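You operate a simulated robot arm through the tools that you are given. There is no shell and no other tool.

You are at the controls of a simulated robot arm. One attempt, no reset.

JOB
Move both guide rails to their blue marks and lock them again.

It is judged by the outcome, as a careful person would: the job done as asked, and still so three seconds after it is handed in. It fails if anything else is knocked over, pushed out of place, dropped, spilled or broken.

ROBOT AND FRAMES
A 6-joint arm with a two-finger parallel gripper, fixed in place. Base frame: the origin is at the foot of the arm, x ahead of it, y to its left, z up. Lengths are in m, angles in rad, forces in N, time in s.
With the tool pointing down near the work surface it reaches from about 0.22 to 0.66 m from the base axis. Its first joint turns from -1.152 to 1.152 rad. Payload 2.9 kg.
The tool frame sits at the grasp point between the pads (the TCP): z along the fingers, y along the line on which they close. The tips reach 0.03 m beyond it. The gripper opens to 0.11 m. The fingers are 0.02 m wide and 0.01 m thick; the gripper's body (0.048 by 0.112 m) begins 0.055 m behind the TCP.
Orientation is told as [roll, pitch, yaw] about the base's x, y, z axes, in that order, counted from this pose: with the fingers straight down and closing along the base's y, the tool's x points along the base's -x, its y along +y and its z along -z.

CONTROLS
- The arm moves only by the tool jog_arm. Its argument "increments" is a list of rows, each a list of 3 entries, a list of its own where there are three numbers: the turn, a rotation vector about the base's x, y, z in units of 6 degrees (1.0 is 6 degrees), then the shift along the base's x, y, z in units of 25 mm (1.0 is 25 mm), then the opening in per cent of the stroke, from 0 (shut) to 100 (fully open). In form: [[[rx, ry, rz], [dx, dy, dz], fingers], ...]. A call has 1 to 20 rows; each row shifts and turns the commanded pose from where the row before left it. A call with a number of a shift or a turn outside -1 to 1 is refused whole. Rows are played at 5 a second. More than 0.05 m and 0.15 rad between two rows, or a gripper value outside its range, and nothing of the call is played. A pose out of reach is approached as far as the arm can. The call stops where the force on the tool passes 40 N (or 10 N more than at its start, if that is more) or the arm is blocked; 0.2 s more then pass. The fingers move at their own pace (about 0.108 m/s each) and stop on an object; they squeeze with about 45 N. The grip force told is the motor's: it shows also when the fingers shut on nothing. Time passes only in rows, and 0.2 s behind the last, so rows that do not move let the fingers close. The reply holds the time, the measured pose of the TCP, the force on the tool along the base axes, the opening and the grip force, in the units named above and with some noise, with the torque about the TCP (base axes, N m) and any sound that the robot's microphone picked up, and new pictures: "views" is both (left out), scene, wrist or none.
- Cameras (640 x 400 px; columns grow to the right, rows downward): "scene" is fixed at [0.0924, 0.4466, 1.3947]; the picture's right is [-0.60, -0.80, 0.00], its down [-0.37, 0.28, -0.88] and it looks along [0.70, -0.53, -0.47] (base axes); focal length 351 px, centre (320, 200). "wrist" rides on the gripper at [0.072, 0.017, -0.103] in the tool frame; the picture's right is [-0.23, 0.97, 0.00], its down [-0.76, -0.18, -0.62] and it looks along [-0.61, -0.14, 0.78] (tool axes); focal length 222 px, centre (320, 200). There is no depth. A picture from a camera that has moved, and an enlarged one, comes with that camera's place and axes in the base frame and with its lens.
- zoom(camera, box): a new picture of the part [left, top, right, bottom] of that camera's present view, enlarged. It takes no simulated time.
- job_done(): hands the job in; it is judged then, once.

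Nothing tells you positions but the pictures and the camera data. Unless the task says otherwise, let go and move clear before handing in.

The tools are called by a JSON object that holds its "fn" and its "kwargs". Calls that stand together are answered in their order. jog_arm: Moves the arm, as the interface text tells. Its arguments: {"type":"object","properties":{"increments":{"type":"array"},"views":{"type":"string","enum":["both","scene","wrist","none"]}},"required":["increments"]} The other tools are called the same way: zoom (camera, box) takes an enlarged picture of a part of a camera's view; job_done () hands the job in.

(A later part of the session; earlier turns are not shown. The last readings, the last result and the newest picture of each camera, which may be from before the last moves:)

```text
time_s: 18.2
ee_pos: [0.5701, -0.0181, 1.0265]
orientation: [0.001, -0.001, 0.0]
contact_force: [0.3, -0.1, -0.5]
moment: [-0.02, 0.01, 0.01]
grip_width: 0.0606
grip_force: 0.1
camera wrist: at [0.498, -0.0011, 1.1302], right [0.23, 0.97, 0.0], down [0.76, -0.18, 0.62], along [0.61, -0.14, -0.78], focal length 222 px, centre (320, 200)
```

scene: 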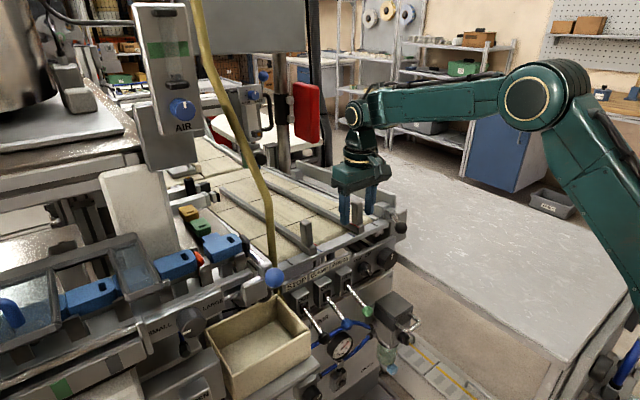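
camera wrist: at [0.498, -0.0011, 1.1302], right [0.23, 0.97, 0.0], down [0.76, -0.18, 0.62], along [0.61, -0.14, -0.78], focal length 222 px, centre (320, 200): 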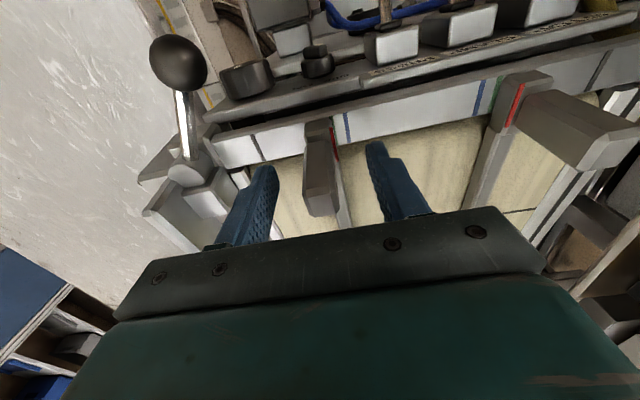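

{"fn": "zoom", "kwargs": {"camera": "wrist", "box": [280, 90, 400, 220]}}

{"fn": "zoom", "kwargs": {"camera": "scene", "box": [310, 180, 410, 250]}}

```text
3.08 times, centred on (340, 155) of wrist
camera zoom: at [0.498, -0.0011, 1.1302], right [0.23, 0.97, 0.0], down [0.76, -0.18, 0.62], along [0.61, -0.14, -0.78], focal length 684 px, centre (258, 338)
```

zoom: 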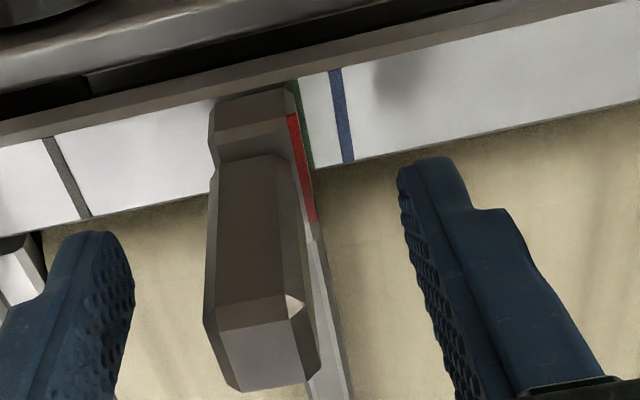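

```text
5.71 times, centred on (360, 215) of scene
camera zoom: at [0.0924, 0.4466, 1.3947], right [-0.6, -0.8, 0.0], down [-0.37, 0.28, -0.88], along [0.7, -0.53, -0.47], focal length 2008 px, centre (91, 114)
```

zoom: 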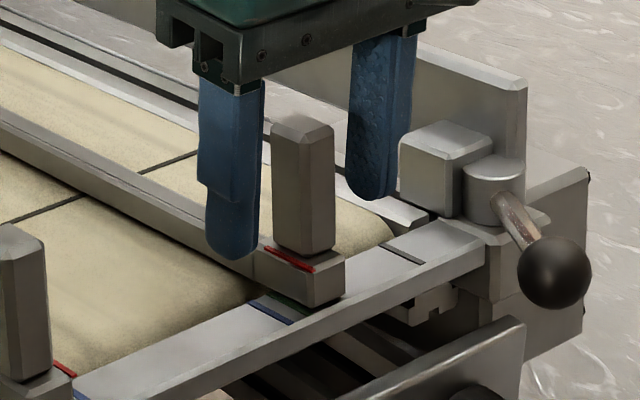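

Measured from here, the right red line needs to move about 11 mm in +y. I'll close on the post and recheck the marks before sliding.

{"fn": "jog_arm", "kwargs": {"increments": [[[0, 0, 0], [0, 0, 0], 25], [[0, 0, 0], [0, 0, 0], 10], [[0, 0, 0], [0, 0, 0], 0], [[0, 0, 0], [0, 0, 0], 0]]}}

{"fn": "zoom", "kwargs": {"camera": "wrist", "box": [280, 90, 400, 220]}}

```text
time_s: 19.2
ee_pos: [0.5703, -0.017, 1.0267]
orientation: [0.0, 0.0, -0.001]
contact_force: [-1.1, 3.3, -1.8]
moment: [0.21, -0.34, -0.07]
grip_width: 0.018
grip_force: 45.3
camera wrist: at [0.498, -0.0009, 1.1303], right [0.23, 0.97, 0.0], down [0.76, -0.18, 0.62], along [0.61, -0.14, -0.78], focal length 222 px, centre (320, 200)
```

scene: 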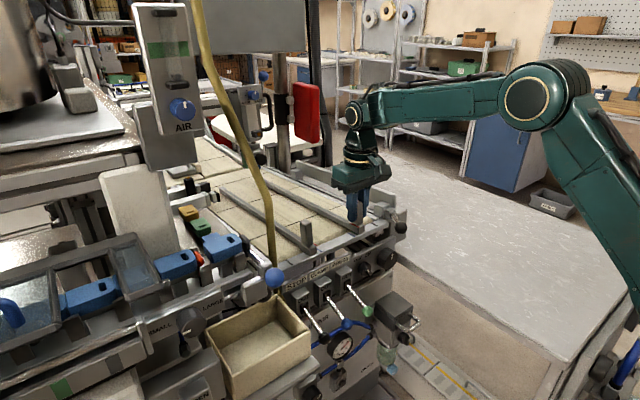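
wrist: 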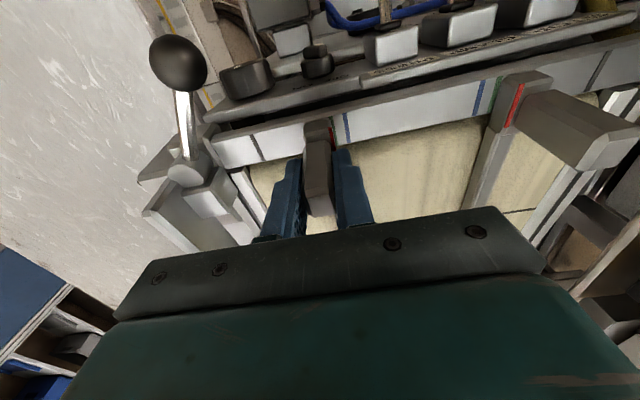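

```text
3.08 times, centred on (340, 155) of wrist
camera zoom: at [0.498, -0.0009, 1.1303], right [0.23, 0.97, 0.0], down [0.76, -0.18, 0.62], along [0.61, -0.14, -0.78], focal length 684 px, centre (258, 338)
```

zoom: 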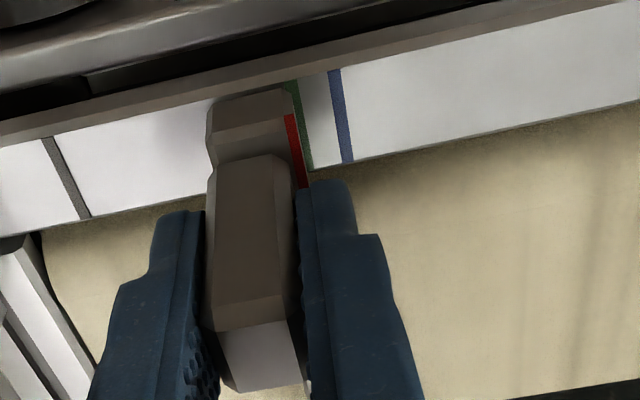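

{"fn": "jog_arm", "kwargs": {"increments": [[[0, 0, 0], [0, 0.1, 0], 0], [[0, 0, 0], [0, 0.1, 0], 0], [[0, 0, 0], [0, 0, 0], 0]], "views": "wrist"}}

{"fn": "zoom", "kwargs": {"camera": "wrist", "box": [280, 90, 400, 220]}}

```text
time_s: 20.0
ee_pos: [0.5708, -0.0132, 1.0273]
orientation: [0.0, 0.002, -0.001]
contact_force: [-2.0, -1.7, -8.6]
moment: [0.18, -1.27, -0.06]
grip_width: 0.0178
grip_force: 44.6
camera wrist: at [0.4981, 0.0035, 1.1304], right [0.23, 0.97, 0.0], down [0.76, -0.18, 0.62], along [0.61, -0.14, -0.78], focal length 222 px, centre (320, 200)
```

wrist: 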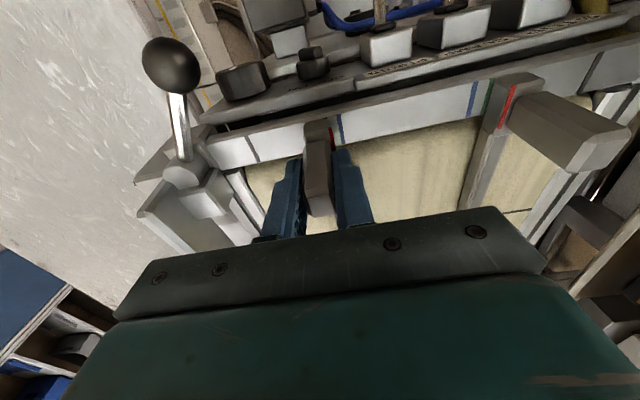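

```text
3.08 times, centred on (340, 155) of wrist
camera zoom: at [0.4981, 0.0035, 1.1304], right [0.23, 0.97, 0.0], down [0.76, -0.18, 0.62], along [0.61, -0.14, -0.78], focal length 684 px, centre (258, 338)
```

zoom: 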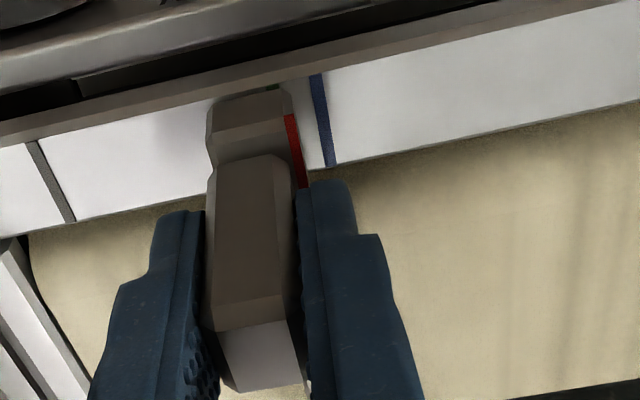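

The rail slides with the gripper, with about 6.5 mm left. I'll continue and then check at high zoom.

{"fn": "jog_arm", "kwargs": {"increments": [[[0, 0, 0], [0, 0.1, 0], 0], [[0, 0, 0], [0, 0.1, 0], 0], [[0, 0, 0], [0, 0.06, 0], 0], [[0, 0, 0], [0, 0, 0], 0]], "views": "wrist"}}

{"fn": "zoom", "kwargs": {"camera": "wrist", "box": [310, 100, 370, 140]}}

{"fn": "zoom", "kwargs": {"camera": "scene", "box": [330, 210, 390, 250]}}

```text
time_s: 21.0
ee_pos: [0.5708, -0.0054, 1.0277]
orientation: [-0.001, 0.004, 0.0]
contact_force: [-2.1, -4.9, -20.4]
moment: [0.17, -0.99, 0.15]
grip_width: 0.018
grip_force: 45.1
camera wrist: at [0.4983, 0.0098, 1.1305], right [0.23, 0.97, 0.0], down [0.76, -0.18, 0.62], along [0.6, -0.14, -0.78], focal length 222 px, centre (320, 200)
```

wrist: 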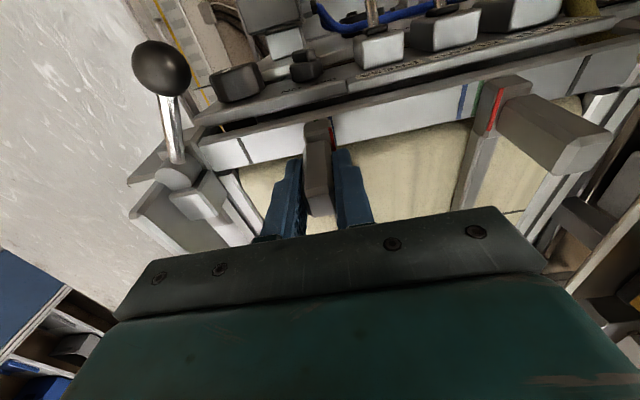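

```text
10.00 times, centred on (340, 120) of wrist
camera zoom: at [0.4983, 0.0098, 1.1305], right [0.23, 0.97, 0.0], down [0.76, -0.18, 0.62], along [0.6, -0.14, -0.78], focal length 2221 px, centre (120, 1000)
```

zoom: 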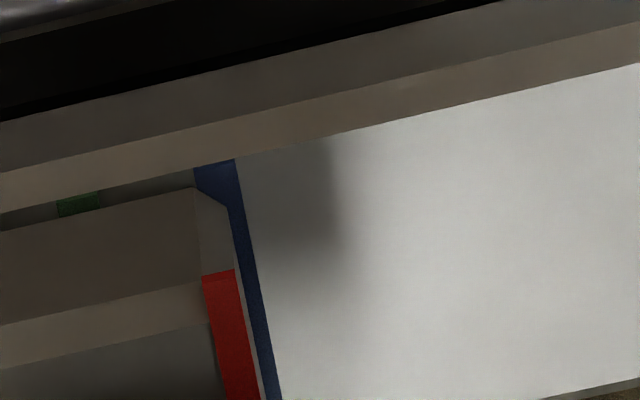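

```text
10.00 times, centred on (360, 230) of scene
camera zoom: at [0.0926, 0.4465, 1.3948], right [-0.6, -0.8, 0.0], down [-0.37, 0.28, -0.88], along [0.7, -0.53, -0.47], focal length 3513 px, centre (-80, -100)
```

zoom: 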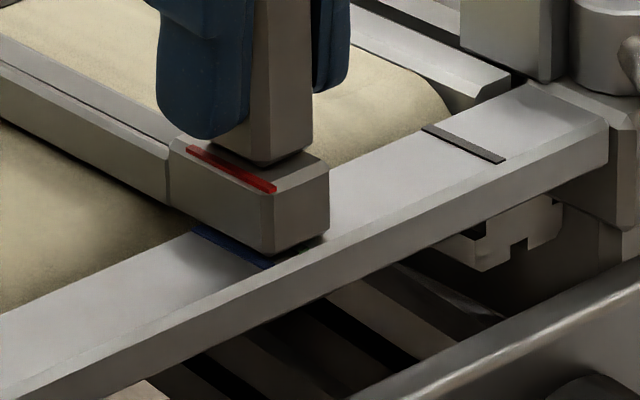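

The right red line is within about 0.5 mm of blue. I'll nudge it the rest of the way, relieve the vertical load, release, and re-measure.

{"fn": "jog_arm", "kwargs": {"increments": [[[0, 0, 0], [0, 0.025, -0.03], 0], [[0, 0, 0], [0, 0, 0], 0], [[0, 0, 0], [0, 0, 0], 15], [[0, 0, 0], [0, 0, 0], 25], [[0, 0, 0], [0, 0, 0], 30]], "views": "wrist"}}

{"fn": "zoom", "kwargs": {"camera": "wrist", "box": [310, 100, 370, 140]}}

{"fn": "zoom", "kwargs": {"camera": "scene", "box": [330, 210, 390, 250]}}

```text
time_s: 22.2
ee_pos: [0.5703, -0.0049, 1.0277]
orientation: [0.0, -0.002, -0.001]
contact_force: [-0.4, -0.2, -0.7]
moment: [0.02, -0.04, -0.04]
grip_width: 0.0331
grip_force: 0.1
camera wrist: at [0.4978, 0.0111, 1.1313], right [0.23, 0.97, 0.0], down [0.76, -0.18, 0.62], along [0.61, -0.14, -0.78], focal length 222 px, centre (320, 200)
```

wrist: 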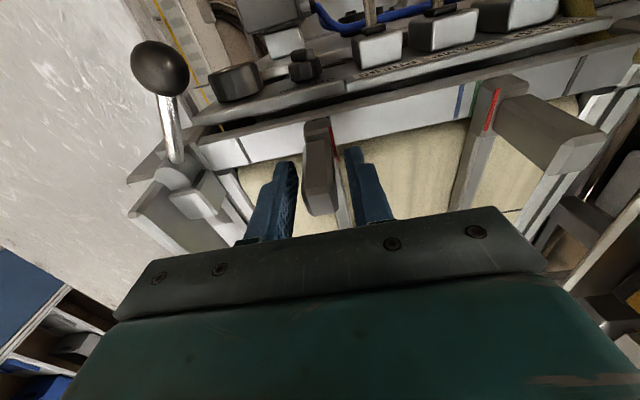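

```text
10.00 times, centred on (340, 120) of wrist
camera zoom: at [0.4978, 0.0111, 1.1313], right [0.23, 0.97, 0.0], down [0.76, -0.18, 0.62], along [0.61, -0.14, -0.78], focal length 2221 px, centre (120, 1000)
```

zoom: 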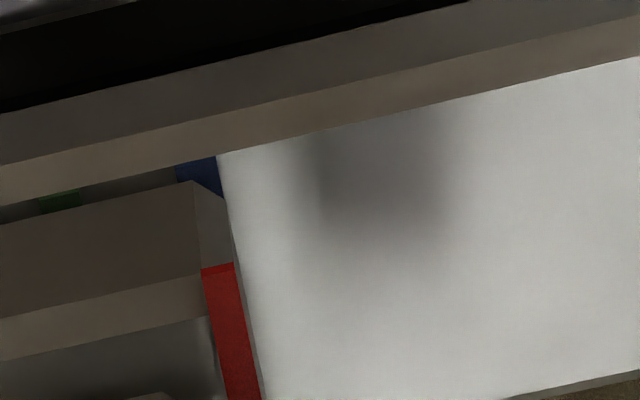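

```text
10.00 times, centred on (360, 230) of scene
camera zoom: at [0.0924, 0.4466, 1.3947], right [-0.6, -0.8, 0.0], down [-0.37, 0.28, -0.88], along [0.7, -0.53, -0.47], focal length 3513 px, centre (-80, -100)
```

zoom: 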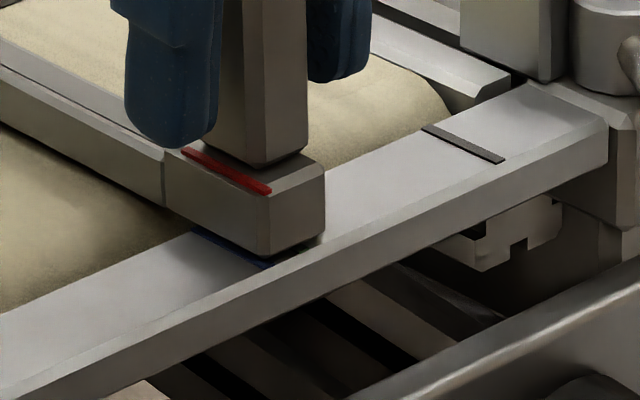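

The right line now reads about 0.9 mm past blue's centre. I'll shift the gripper slightly back, close to recentre the post, and re-measure.

{"fn": "jog_arm", "kwargs": {"increments": [[[0, 0, 0], [0, -0.035, 0], 30], [[0, 0, 0], [0, 0, 0], 10], [[0, 0, 0], [0, 0, 0], 0], [[0, 0, 0], [0, 0, 0], 0], [[0, 0, 0], [0, 0, 0], 20], [[0, 0, 0], [0, 0, 0], 30]], "views": "wrist"}}

{"fn": "zoom", "kwargs": {"camera": "wrist", "box": [310, 100, 370, 140]}}

{"fn": "zoom", "kwargs": {"camera": "wrist", "box": [430, 60, 550, 140]}}

```text
time_s: 23.6
ee_pos: [0.5718, -0.0061, 1.0277]
orientation: [0.001, 0.0, 0.001]
contact_force: [0.0, 0.7, -0.5]
moment: [-0.01, 0.02, 0.02]
grip_width: 0.0329
grip_force: 0.0
camera wrist: at [0.498, 0.01, 1.1307], right [0.23, 0.97, 0.0], down [0.76, -0.18, 0.62], along [0.61, -0.14, -0.78], focal length 222 px, centre (320, 200)
```

wrist: 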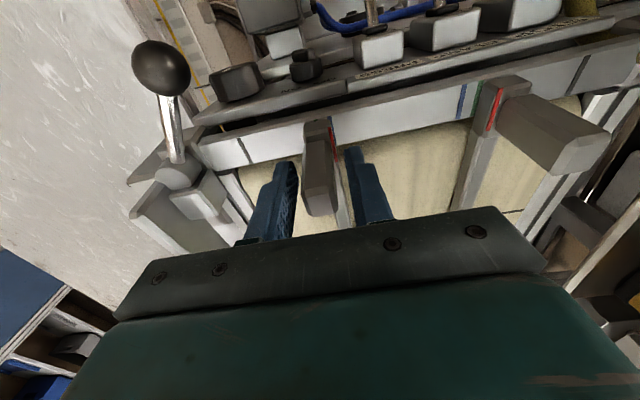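

```text
10.00 times, centred on (340, 120) of wrist
camera zoom: at [0.498, 0.01, 1.1307], right [0.23, 0.97, 0.0], down [0.76, -0.18, 0.62], along [0.61, -0.14, -0.78], focal length 2221 px, centre (120, 1000)
```

zoom: 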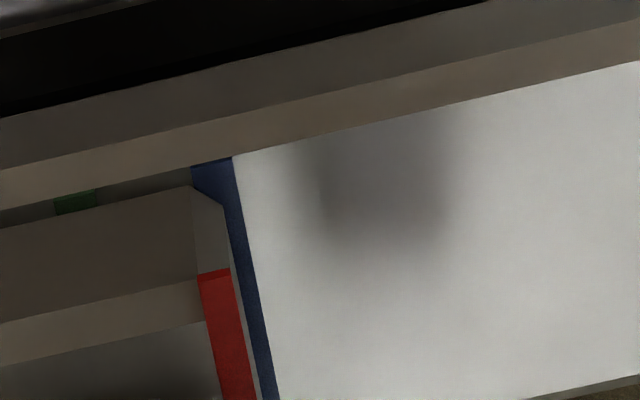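

```text
5.00 times, centred on (490, 100) of wrist
camera zoom: at [0.498, 0.01, 1.1307], right [0.23, 0.97, 0.0], down [0.76, -0.18, 0.62], along [0.61, -0.14, -0.78], focal length 1111 px, centre (-530, 700)
```

zoom: 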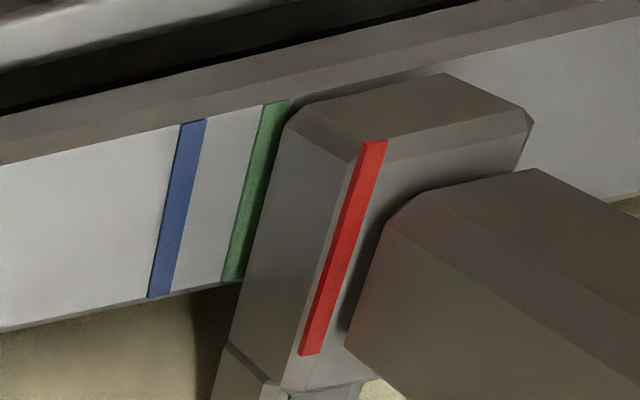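

{"fn": "jog_arm", "kwargs": {"increments": [[[0, 0, 0], [0, 0.02, 0], 30], [[0, 0, 0], [0, 0, 0], 10], [[0, 0, 0], [0, 0, 0], 0], [[0, 0, 0], [0, 0, 0], 0], [[0, 0, 0], [0, 0, 0], 20], [[0, 0, 0], [0, 0, 0], 30]], "views": "none"}}

{"fn": "zoom", "kwargs": {"camera": "wrist", "box": [310, 100, 370, 140]}}

```text
time_s: 25.0
ee_pos: [0.5709, -0.006, 1.0269]
orientation: [0.0, -0.001, 0.0]
contact_force: [1.2, 0.1, -0.5]
moment: [-0.02, 0.04, 0.03]
grip_width: 0.0329
grip_force: 0.1
```

```text
10.00 times, centred on (340, 120) of wrist
camera zoom: at [0.4979, 0.0105, 1.1304], right [0.23, 0.97, 0.0], down [0.76, -0.18, 0.62], along [0.61, -0.14, -0.78], focal length 2221 px, centre (120, 1000)
```

zoom: 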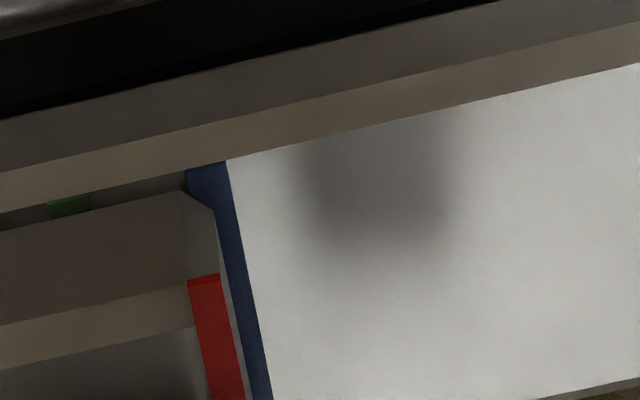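

The red line sits about 0.9 mm short of blue's centre, and regripping scatters by about half a millimetre. I'll use a narrow fork and creep the post in +y with the outer finger instead.

{"fn": "jog_arm", "kwargs": {"increments": [[[0, 0, 0], [0, 0, 0], 22], [[0, 0, 0], [0, 0, 0], 22], [[0, 0, 0], [0, 0.06, 0], 22], [[0, 0, 0], [0, 0.04, 0], 22], [[0, 0, 0], [0, 0, 0], 22]], "views": "none"}}

{"fn": "zoom", "kwargs": {"camera": "wrist", "box": [310, 100, 370, 140]}}

{"fn": "zoom", "kwargs": {"camera": "wrist", "box": [260, 110, 400, 230]}}

```text
time_s: 26.2
ee_pos: [0.572, -0.0037, 1.0274]
orientation: [-0.001, -0.001, 0.0]
contact_force: [-0.5, -0.1, 0.1]
moment: [0.0, 0.0, 0.05]
grip_width: 0.0244
grip_force: 0.0
```

```text
10.00 times, centred on (340, 120) of wrist
camera zoom: at [0.4979, 0.0129, 1.1307], right [0.23, 0.97, 0.0], down [0.76, -0.18, 0.62], along [0.61, -0.14, -0.78], focal length 2221 px, centre (120, 1000)
```

zoom: 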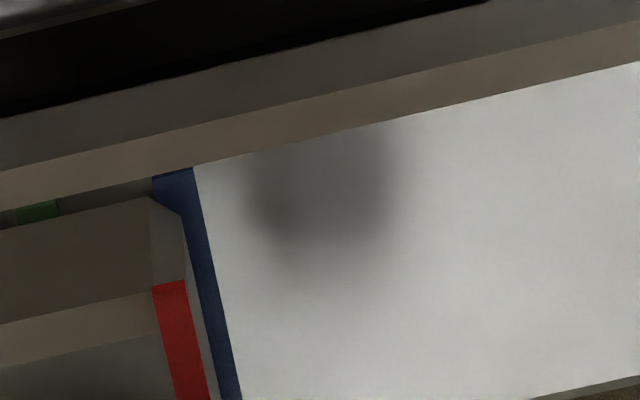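

```text
3.33 times, centred on (330, 170) of wrist
camera zoom: at [0.4979, 0.0129, 1.1307], right [0.23, 0.97, 0.0], down [0.76, -0.18, 0.62], along [0.61, -0.14, -0.78], focal length 740 px, centre (287, 300)
```

zoom: 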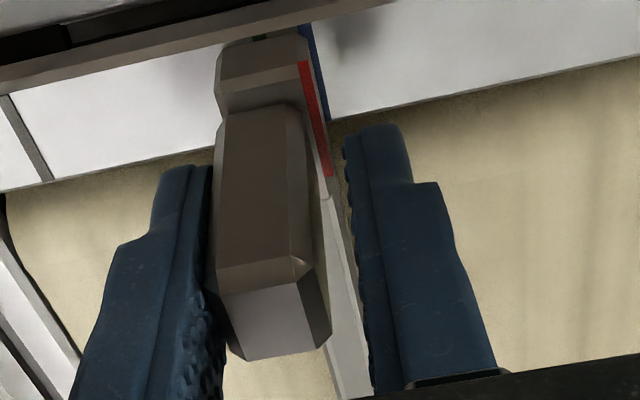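

{"fn": "jog_arm", "kwargs": {"increments": [[[0, 0, 0], [0, 0.04, 0], 22], [[0, 0, 0], [0, 0, 0], 22]], "views": "none"}}

{"fn": "zoom", "kwargs": {"camera": "wrist", "box": [310, 100, 370, 140]}}

```text
time_s: 26.8
ee_pos: [0.5714, -0.0031, 1.0277]
orientation: [0.0, -0.001, 0.0]
contact_force: [-1.0, -2.8, -0.1]
moment: [0.02, -0.03, 0.02]
grip_width: 0.0257
grip_force: 1.2
```

```text
10.00 times, centred on (340, 120) of wrist
camera zoom: at [0.4979, 0.0136, 1.1307], right [0.23, 0.97, 0.0], down [0.76, -0.18, 0.62], along [0.61, -0.14, -0.78], focal length 2221 px, centre (120, 1000)
```

zoom: 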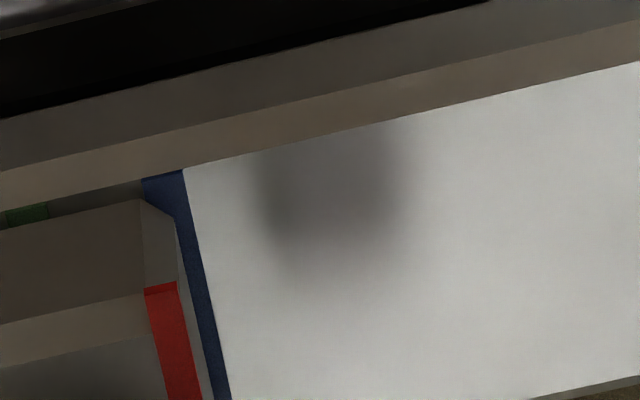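

{"fn": "jog_arm", "kwargs": {"increments": [[[0, 0, 0], [0, 0.04, 0], 22], [[0, 0, 0], [0, 0, 0], 22]], "views": "none"}}

{"fn": "zoom", "kwargs": {"camera": "wrist", "box": [310, 100, 370, 140]}}

```text
time_s: 27.4
ee_pos: [0.5714, -0.0028, 1.0286]
orientation: [0.001, 0.001, -0.001]
contact_force: [2.2, -5.5, 1.0]
moment: [-0.02, 0.02, 0.08]
grip_width: 0.027
grip_force: 2.7
```

```text
10.00 times, centred on (340, 120) of wrist
camera zoom: at [0.4978, 0.0144, 1.1307], right [0.23, 0.97, 0.0], down [0.76, -0.18, 0.62], along [0.61, -0.14, -0.78], focal length 2221 px, centre (120, 1000)
```

zoom: 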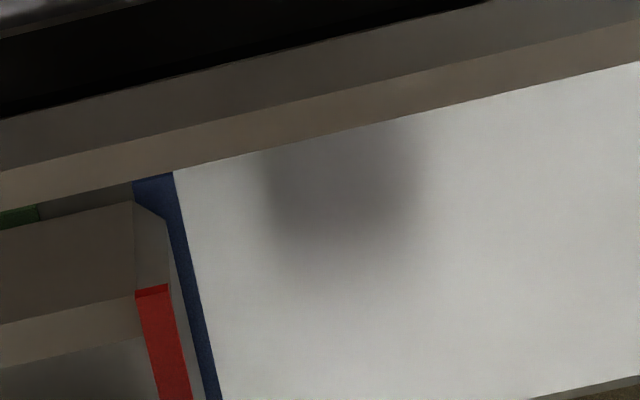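

{"fn": "jog_arm", "kwargs": {"increments": [[[0, 0, 0], [0, 0.04, 0], 22], [[0, 0, 0], [0, 0, 0], 22]], "views": "none"}}

{"fn": "zoom", "kwargs": {"camera": "wrist", "box": [310, 100, 370, 140]}}

```text
time_s: 28.0
ee_pos: [0.5711, -0.0007, 1.0264]
orientation: [-0.001, 0.0, 0.0]
contact_force: [-0.3, -4.3, 1.9]
moment: [0.04, -0.02, 0.02]
grip_width: 0.0262
grip_force: 2.7
```

```text
10.00 times, centred on (340, 120) of wrist
camera zoom: at [0.4978, 0.0157, 1.1307], right [0.23, 0.97, 0.0], down [0.76, -0.18, 0.62], along [0.61, -0.14, -0.78], focal length 2221 px, centre (120, 1000)
```

zoom: 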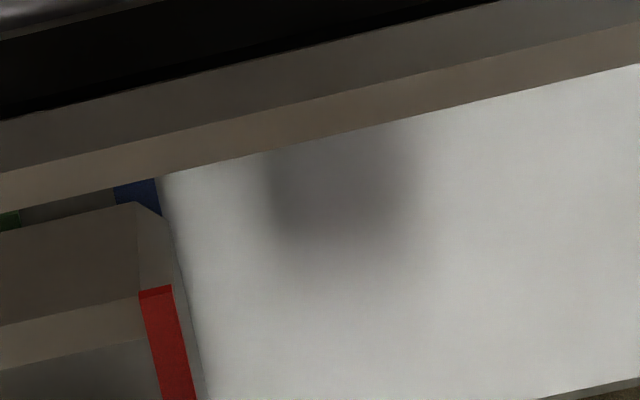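

The rail stick-slipped about 1.2 mm past. I'll recentre the gripper on the target position, grip, and fine-tune while holding.

{"fn": "jog_arm", "kwargs": {"increments": [[[0, 0, 0], [0, -0.1, 0], 25], [[0, 0, 0], [0, -0.108, 0], 25], [[0, 0, 0], [0, 0, 0], 25], [[0, 0, 0], [0, 0, 0], 10], [[0, 0, 0], [0, 0, 0], 0], [[0, 0, 0], [0, 0, 0], 0]], "views": "none"}}

{"fn": "zoom", "kwargs": {"camera": "wrist", "box": [310, 100, 370, 140]}}

```text
time_s: 29.4
ee_pos: [0.5703, -0.0049, 1.028]
orientation: [-0.001, 0.0, -0.001]
contact_force: [-0.3, -0.3, -0.9]
moment: [0.18, -0.07, 0.06]
grip_width: 0.0181
grip_force: 44.9
```

```text
10.00 times, centred on (340, 120) of wrist
camera zoom: at [0.4975, 0.0109, 1.1303], right [0.23, 0.97, 0.0], down [0.76, -0.18, 0.62], along [0.61, -0.14, -0.78], focal length 2221 px, centre (120, 1000)
```

zoom: 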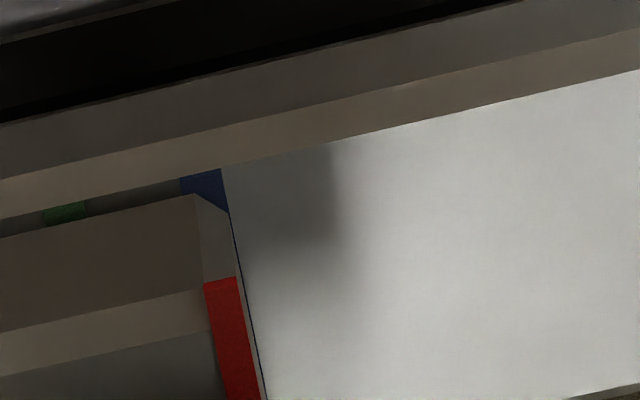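

{"fn": "jog_arm", "kwargs": {"increments": [[[0, 0, 0], [0, -0.024, 0], 0], [[0, 0, 0], [0, 0, 0], 0], [[0, 0, 0], [0, 0, 0], 0]], "views": "none"}}

{"fn": "zoom", "kwargs": {"camera": "wrist", "box": [310, 100, 370, 140]}}

```text
time_s: 30.2
ee_pos: [0.5704, -0.0063, 1.027]
orientation: [0.001, 0.002, 0.002]
contact_force: [-4.4, -1.8, 0.3]
moment: [0.17, -0.34, 0.26]
grip_width: 0.0179
grip_force: 44.9
```

```text
10.00 times, centred on (340, 120) of wrist
camera zoom: at [0.4975, 0.0099, 1.1303], right [0.23, 0.97, 0.0], down [0.76, -0.18, 0.62], along [0.61, -0.14, -0.78], focal length 2221 px, centre (120, 1000)
```

zoom: 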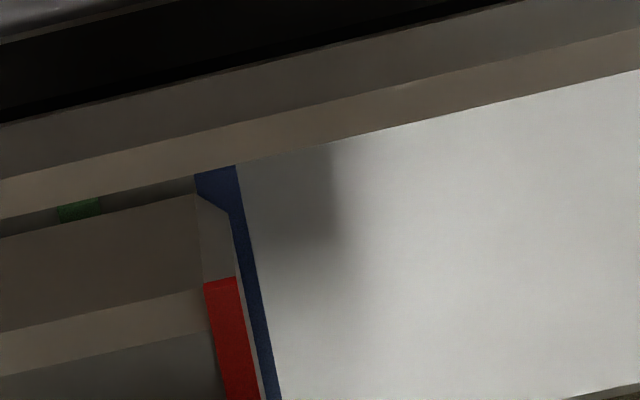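

{"fn": "jog_arm", "kwargs": {"increments": [[[0, 0, 0], [0, 0.008, 0], 0], [[0, 0, 0], [0, 0, 0], 12], [[0, 0, 0], [0, 0, 0], 22], [[0, 0, 0], [0, 0, 0], 30]], "views": "none"}}

{"fn": "zoom", "kwargs": {"camera": "wrist", "box": [310, 100, 370, 140]}}

```text
time_s: 31.2
ee_pos: [0.5711, -0.0057, 1.0261]
orientation: [-0.001, 0.001, 0.001]
contact_force: [-1.0, 0.1, 0.2]
moment: [0.0, 0.01, 0.01]
grip_width: 0.0331
grip_force: 0.1
```

```text
10.00 times, centred on (340, 120) of wrist
camera zoom: at [0.4978, 0.011, 1.1299], right [0.23, 0.97, 0.0], down [0.76, -0.18, 0.62], along [0.61, -0.14, -0.78], focal length 2221 px, centre (120, 1000)
```

zoom: 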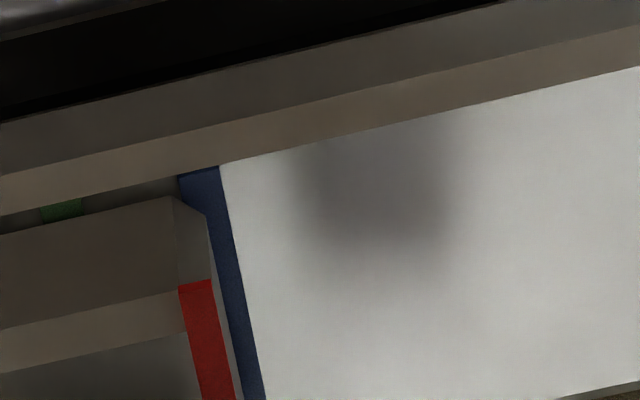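

{"fn": "jog_arm", "kwargs": {"increments": [[[0, 0, 0], [0, 0.05, 0], 30], [[0, 0, 0], [0, 0, 0], 10], [[0, 0, 0], [0, 0, 0], 0], [[0, 0, 0], [0, 0, 0], 0]], "views": "none"}}

{"fn": "zoom", "kwargs": {"camera": "wrist", "box": [310, 100, 370, 140]}}

```text
time_s: 32.2
ee_pos: [0.5711, -0.0057, 1.0263]
orientation: [0.0, 0.0, -0.002]
contact_force: [0.6, -6.3, -0.6]
moment: [0.16, -0.02, 0.1]
grip_width: 0.0176
grip_force: 44.6
```

```text
10.00 times, centred on (340, 120) of wrist
camera zoom: at [0.4977, 0.0116, 1.1301], right [0.23, 0.97, 0.0], down [0.76, -0.18, 0.62], along [0.61, -0.14, -0.78], focal length 2221 px, centre (120, 1000)
```

zoom: 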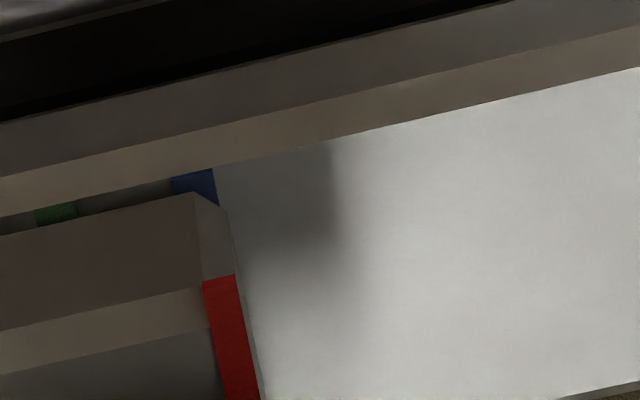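

{"fn": "jog_arm", "kwargs": {"increments": [[[0, 0, 0], [0, -0.024, 0], 0], [[0, 0, 0], [0, 0, 0], 0], [[0, 0, 0], [0, 0, 0], 0]], "views": "none"}}

{"fn": "zoom", "kwargs": {"camera": "wrist", "box": [310, 100, 370, 140]}}

```text
time_s: 33.0
ee_pos: [0.5712, -0.0053, 1.0278]
orientation: [-0.001, 0.0, 0.0]
contact_force: [0.4, -6.5, -0.1]
moment: [0.11, 0.17, -0.05]
grip_width: 0.0179
grip_force: 44.3
```

```text
10.00 times, centred on (340, 120) of wrist
camera zoom: at [0.4976, 0.0115, 1.1301], right [0.23, 0.97, 0.0], down [0.76, -0.18, 0.62], along [0.61, -0.14, -0.78], focal length 2221 px, centre (120, 1000)
```

zoom: 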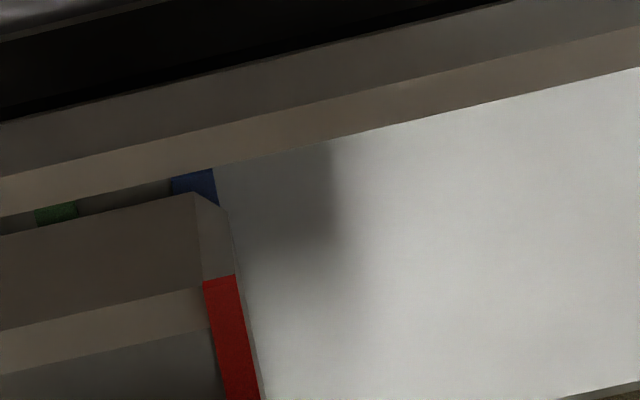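

{"fn": "jog_arm", "kwargs": {"increments": [[[0, 0, 0], [0, -0.03, 0], 0], [[0, 0, 0], [0, 0, 0], 0], [[0, 0, 0], [0, 0, 0], 0]], "views": "none"}}

{"fn": "zoom", "kwargs": {"camera": "wrist", "box": [310, 100, 370, 140]}}

```text
time_s: 33.8
ee_pos: [0.5705, -0.0046, 1.0267]
orientation: [0.0, 0.001, 0.002]
contact_force: [-5.7, 0.1, -2.4]
moment: [0.09, -1.33, -0.2]
grip_width: 0.0179
grip_force: 44.9
```

```text
10.00 times, centred on (340, 120) of wrist
camera zoom: at [0.4977, 0.0114, 1.1302], right [0.23, 0.97, 0.0], down [0.76, -0.18, 0.62], along [0.61, -0.14, -0.78], focal length 2221 px, centre (120, 1000)
```

zoom: 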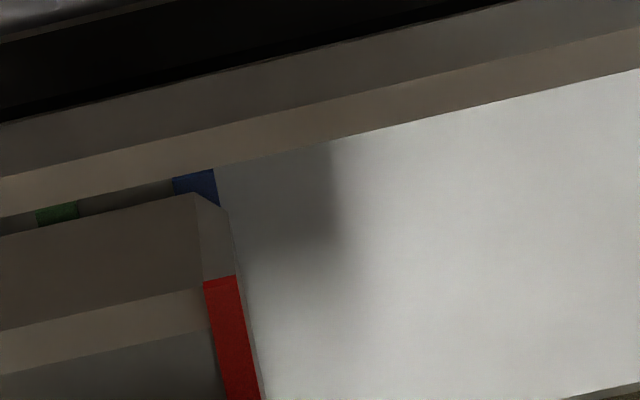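

{"fn": "jog_arm", "kwargs": {"increments": [[[0, 0, 0], [0, -0.04, 0], 0], [[0, 0, 0], [0, 0, 0], 0], [[0, 0, 0], [0, 0, 0], 0]], "views": "none"}}

{"fn": "zoom", "kwargs": {"camera": "wrist", "box": [310, 100, 370, 140]}}

```text
time_s: 34.6
ee_pos: [0.5714, -0.007, 1.0262]
orientation: [0.0, 0.001, 0.0]
contact_force: [-8.1, -1.9, -2.1]
moment: [0.16, -0.74, 0.09]
grip_width: 0.0181
grip_force: 45.1
```

```text
10.00 times, centred on (340, 120) of wrist
camera zoom: at [0.4978, 0.0097, 1.1303], right [0.23, 0.97, 0.0], down [0.76, -0.18, 0.62], along [0.61, -0.14, -0.78], focal length 2221 px, centre (120, 1000)
```

zoom: 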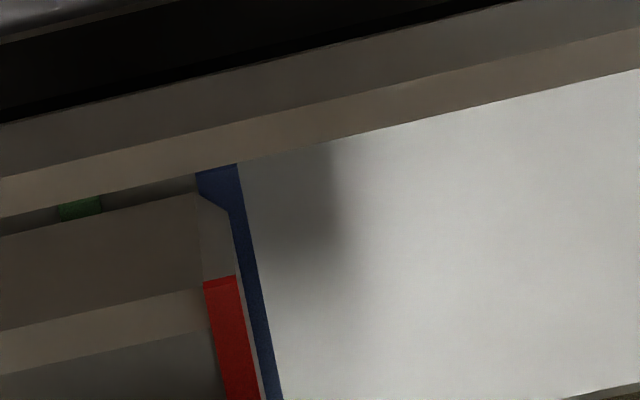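

{"fn": "jog_arm", "kwargs": {"increments": [[[0, 0, 0], [-0.02, 0.015, 0], 0], [[0, 0, 0], [0, 0, 0], 10], [[0, 0, 0], [0, 0, 0], 20], [[0, 0, 0], [0, 0, 0], 35]], "views": "none"}}

{"fn": "zoom", "kwargs": {"camera": "wrist", "box": [310, 100, 370, 140]}}

```text
time_s: 35.6
ee_pos: [0.57, -0.0064, 1.0277]
orientation: [0.001, -0.001, -0.001]
contact_force: [0.2, 1.0, -1.1]
moment: [-0.01, -0.01, 0.01]
grip_width: 0.0386
grip_force: 0.0
```

```text
10.00 times, centred on (340, 120) of wrist
camera zoom: at [0.4975, 0.0102, 1.1302], right [0.23, 0.97, 0.0], down [0.76, -0.18, 0.62], along [0.61, -0.14, -0.78], focal length 2221 px, centre (120, 1000)
```

zoom: 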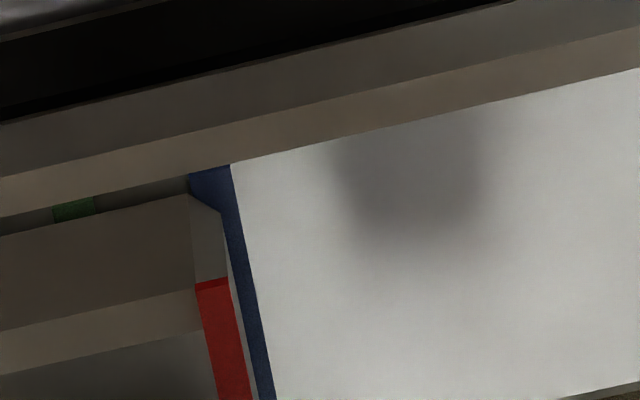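

The right red line is within about 0.5 mm of blue's centre after release. Now I'll lift clear and go back over the right lever's ball to relock it.

{"fn": "jog_arm", "kwargs": {"increments": [[[0, 0, 0], [0, 0, 0.6], 35], [[0, 0, 0], [0, 0, 1], 35], [[0, 0, 0], [0, 0, 1], 45], [[0, 0, 0], [0, 0, 0.4], 50], [[0, 0, -1], [-0.727, -0.766, 0], 50], [[0, 0, -1], [-0.727, -0.766, 0], 50], [[0, 0, -1], [-0.727, -0.766, 0], 50], [[0, 0, -1], [-0.727, -0.766, 0], 50], [[0, 0, 0], [0, 0, 0], 50]]}}

{"fn": "zoom", "kwargs": {"camera": "wrist", "box": [220, 60, 480, 220]}}

{"fn": "zoom", "kwargs": {"camera": "scene", "box": [300, 190, 420, 265]}}

```text
time_s: 37.6
ee_pos: [0.4945, -0.0842, 1.1024]
orientation: [0.0, 0.001, -0.421]
contact_force: [-0.3, 0.7, -0.4]
moment: [-0.02, 0.0, 0.02]
grip_width: 0.055
grip_force: 0.0
camera wrist: at [0.4353, -0.0394, 1.2056], right [0.6, 0.8, 0.0], down [0.62, -0.47, 0.62], along [0.5, -0.38, -0.78], focal length 222 px, centre (320, 200)
```

scene: 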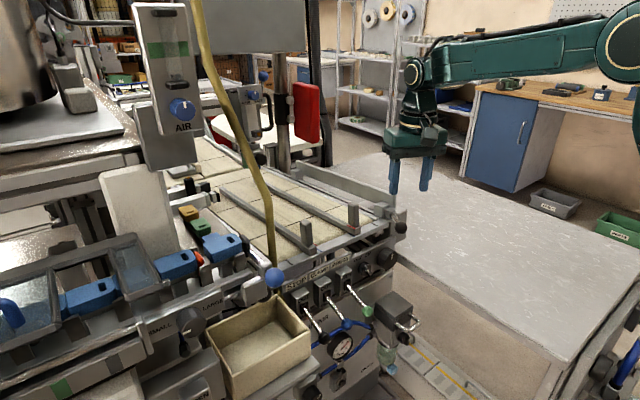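
wrist: 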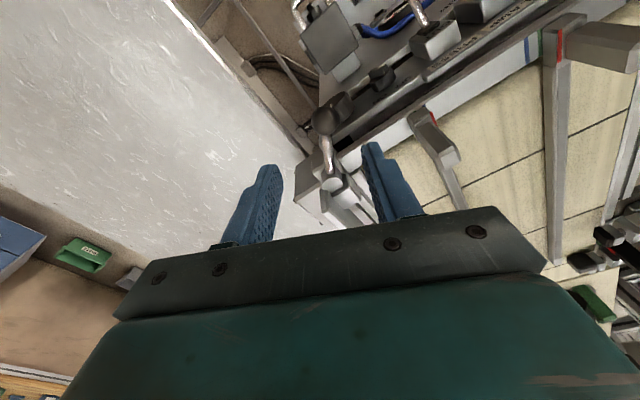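

```text
2.46 times, centred on (350, 140) of wrist
camera zoom: at [0.4353, -0.0394, 1.2056], right [0.6, 0.8, 0.0], down [0.62, -0.47, 0.62], along [0.5, -0.38, -0.78], focal length 547 px, centre (246, 348)
```

zoom: 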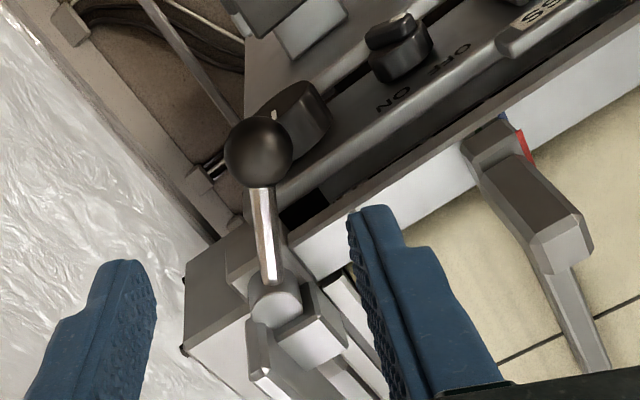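

```text
5.33 times, centred on (360, 228) of scene
camera zoom: at [0.0924, 0.4466, 1.3947], right [-0.6, -0.8, 0.0], down [-0.37, 0.28, -0.88], along [0.7, -0.53, -0.47], focal length 1874 px, centre (107, 53)
```

zoom: 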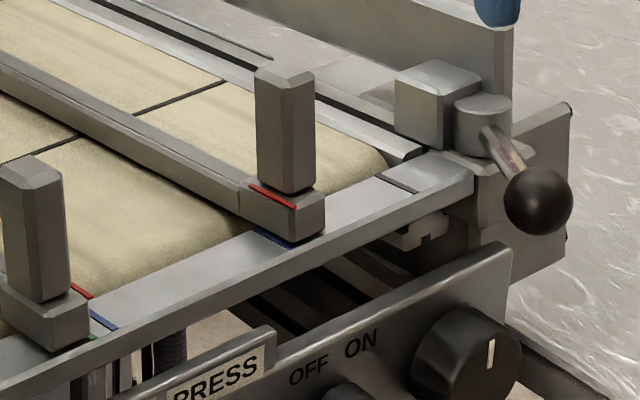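

{"fn": "jog_arm", "kwargs": {"increments": [[[0, 0, 0], [0.2, 0.08, -0.875], 50], [[0, 0, 0], [0, 0, -0.875], 50], [[0, 0, 0], [0, 0, -0.875], 50], [[0, 0, 0], [0, 0, -0.875], 50], [[0, 0, 0], [0, 0, -0.875], 50], [[0, 0, 0], [0, 0, 0], 35], [[0, 0, 0], [0, 0, 0], 35]]}}

{"fn": "zoom", "kwargs": {"camera": "wrist", "box": [220, 100, 440, 240]}}

```text
time_s: 39.2
ee_pos: [0.5034, -0.0828, 0.9932]
orientation: [0.001, 0.002, -0.419]
contact_force: [-0.1, -0.6, -0.6]
moment: [0.01, 0.01, -0.01]
grip_width: 0.0384
grip_force: 0.2
camera wrist: at [0.4425, -0.0382, 1.0955], right [0.6, 0.8, 0.0], down [0.62, -0.47, 0.62], along [0.5, -0.38, -0.78], focal length 222 px, centre (320, 200)
```

scene: 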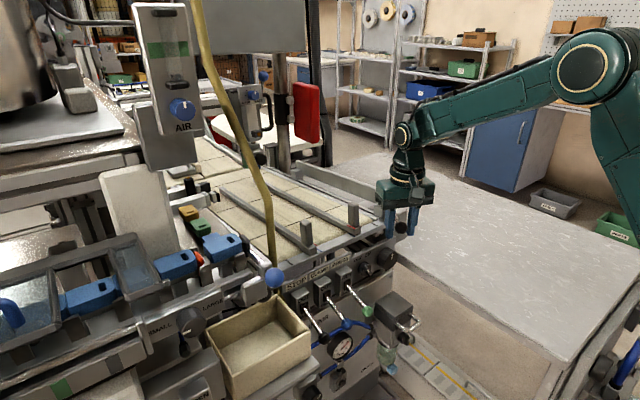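
wrist: 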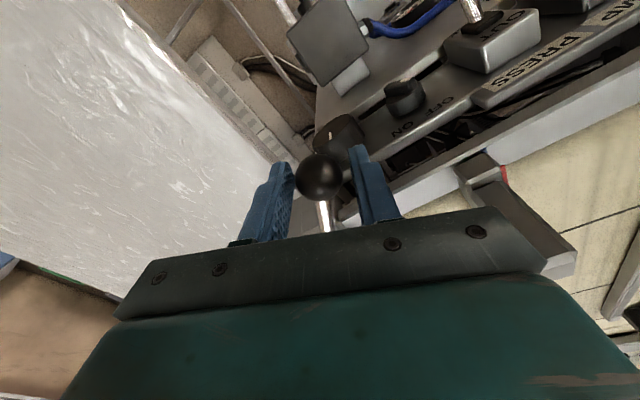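

```text
2.86 times, centred on (330, 170) of wrist
camera zoom: at [0.4425, -0.0382, 1.0955], right [0.6, 0.8, 0.0], down [0.62, -0.47, 0.62], along [0.5, -0.38, -0.78], focal length 635 px, centre (291, 286)
```

zoom: 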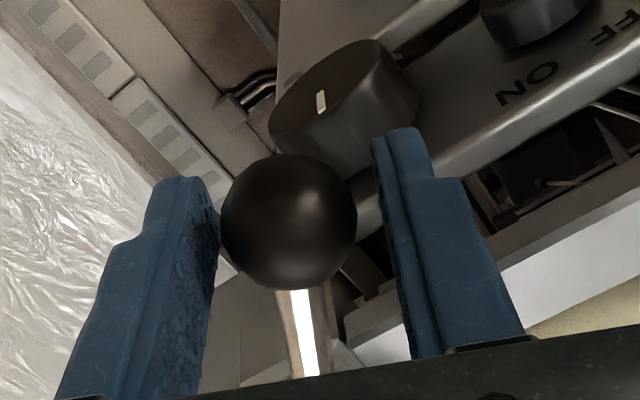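

{"fn": "jog_arm", "kwargs": {"increments": [[[0, 0, 1], [-0.3, -0.39, 0], 35], [[0, 0, 1], [-0.08, -0.3, 0], 35], [[0, 0, 1], [-0.056, -0.308, 0], 35], [[0, 0, 1], [-0.02, -0.308, 0], 35], [[0, 0, 1], [0.012, -0.312, 0], 35], [[0, 0, 1], [0.044, -0.308, 0], 35], [[0, 0, 1], [0.076, -0.3, 0], 35], [[0, 0, 1], [0.108, -0.292, 0], 35]], "views": "wrist"}}

```text
time_s: 41.0
ee_pos: [0.4968, -0.1451, 0.9931]
orientation: [0.0, 0.0, 0.419]
contact_force: [0.3, -1.4, 0.8]
moment: [0.0, 0.02, 0.0]
grip_width: 0.0391
grip_force: 0.8
camera wrist: at [0.4231, -0.1591, 1.0958], right [-0.19, 0.98, 0.0], down [0.77, 0.15, 0.62], along [0.61, 0.12, -0.78], focal length 222 px, centre (320, 200)
```

wrist: 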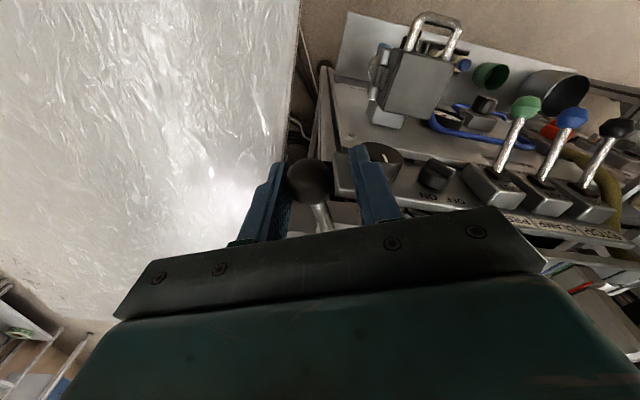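

{"fn": "jog_arm", "kwargs": {"increments": [[[0, 0, 1], [0.14, -0.28, 0], 35], [[0, 0, 1], [0.16, -0.26, 0], 35], [[0, 0, 0], [0.1, -0.16, 0], 35], [[0, 0, 0], [0, 0, 0], 35]], "views": "wrist"}}

```text
time_s: 42.0
ee_pos: [0.506, -0.1596, 0.993]
orientation: [0.001, 0.002, 0.63]
contact_force: [-5.7, 8.6, 2.9]
moment: [0.05, 0.16, -0.07]
grip_width: 0.0439
grip_force: 5.6
camera wrist: at [0.4375, -0.1899, 1.0959], right [-0.39, 0.92, 0.0], down [0.72, 0.31, 0.62], along [0.57, 0.24, -0.78], focal length 222 px, centre (320, 200)
```

wrist: 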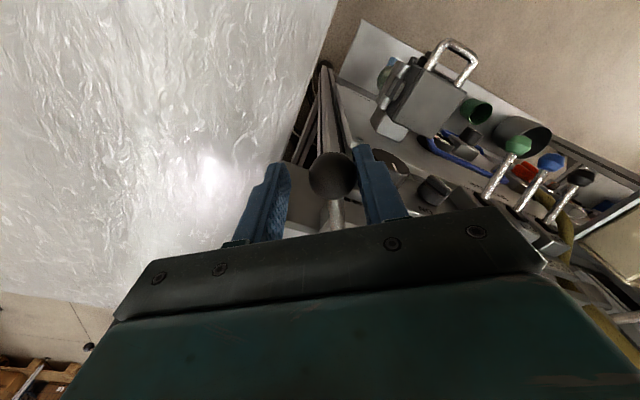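

{"fn": "jog_arm", "kwargs": {"increments": [[[0, 0, 0], [0.07, -0.11, 0], 35], [[0, 0, 0], [0.07, -0.11, 0], 35], [[0, 0, 0], [0.07, -0.11, 0], 35], [[0, 0, 0], [0.07, -0.11, 0], 35], [[0, 0, 0], [0, 0, 0], 35]], "views": "wrist"}}

{"fn": "zoom", "kwargs": {"camera": "wrist", "box": [220, 100, 440, 240]}}

```text
time_s: 42.9
ee_pos: [0.5105, -0.1648, 0.9914]
orientation: [0.017, 0.01, 0.643]
contact_force: [-17.4, 22.1, 8.5]
moment: [0.07, 0.51, -0.12]
grip_width: 0.0524
grip_force: 14.5
stopped in row 4: the force on the tool passed its limit at 41 N (the readings are from after the stop); the commanded pose is now the measured one
camera wrist: at [0.4425, -0.1954, 1.0957], right [-0.4, 0.92, 0.01], down [0.73, 0.31, 0.61], along [0.56, 0.26, -0.79], focal length 222 px, centre (320, 200)
```

wrist: 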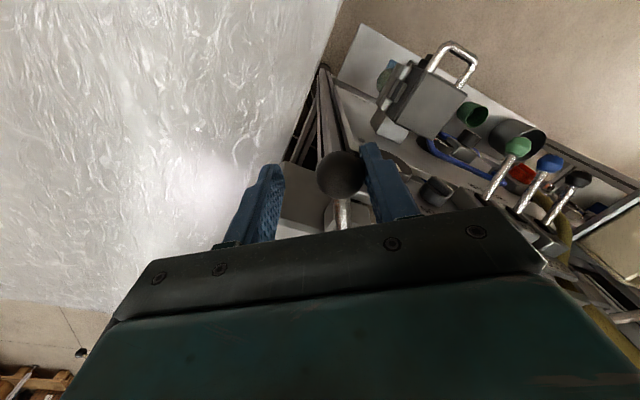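

```text
2.86 times, centred on (330, 170) of wrist
camera zoom: at [0.4425, -0.1954, 1.0957], right [-0.4, 0.92, 0.01], down [0.73, 0.31, 0.61], along [0.56, 0.26, -0.79], focal length 635 px, centre (291, 286)
```

zoom: 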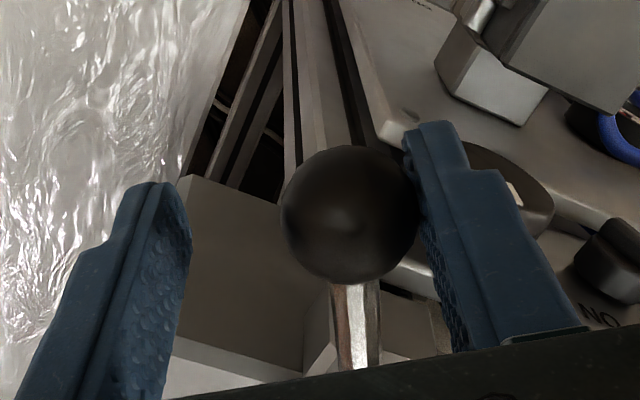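

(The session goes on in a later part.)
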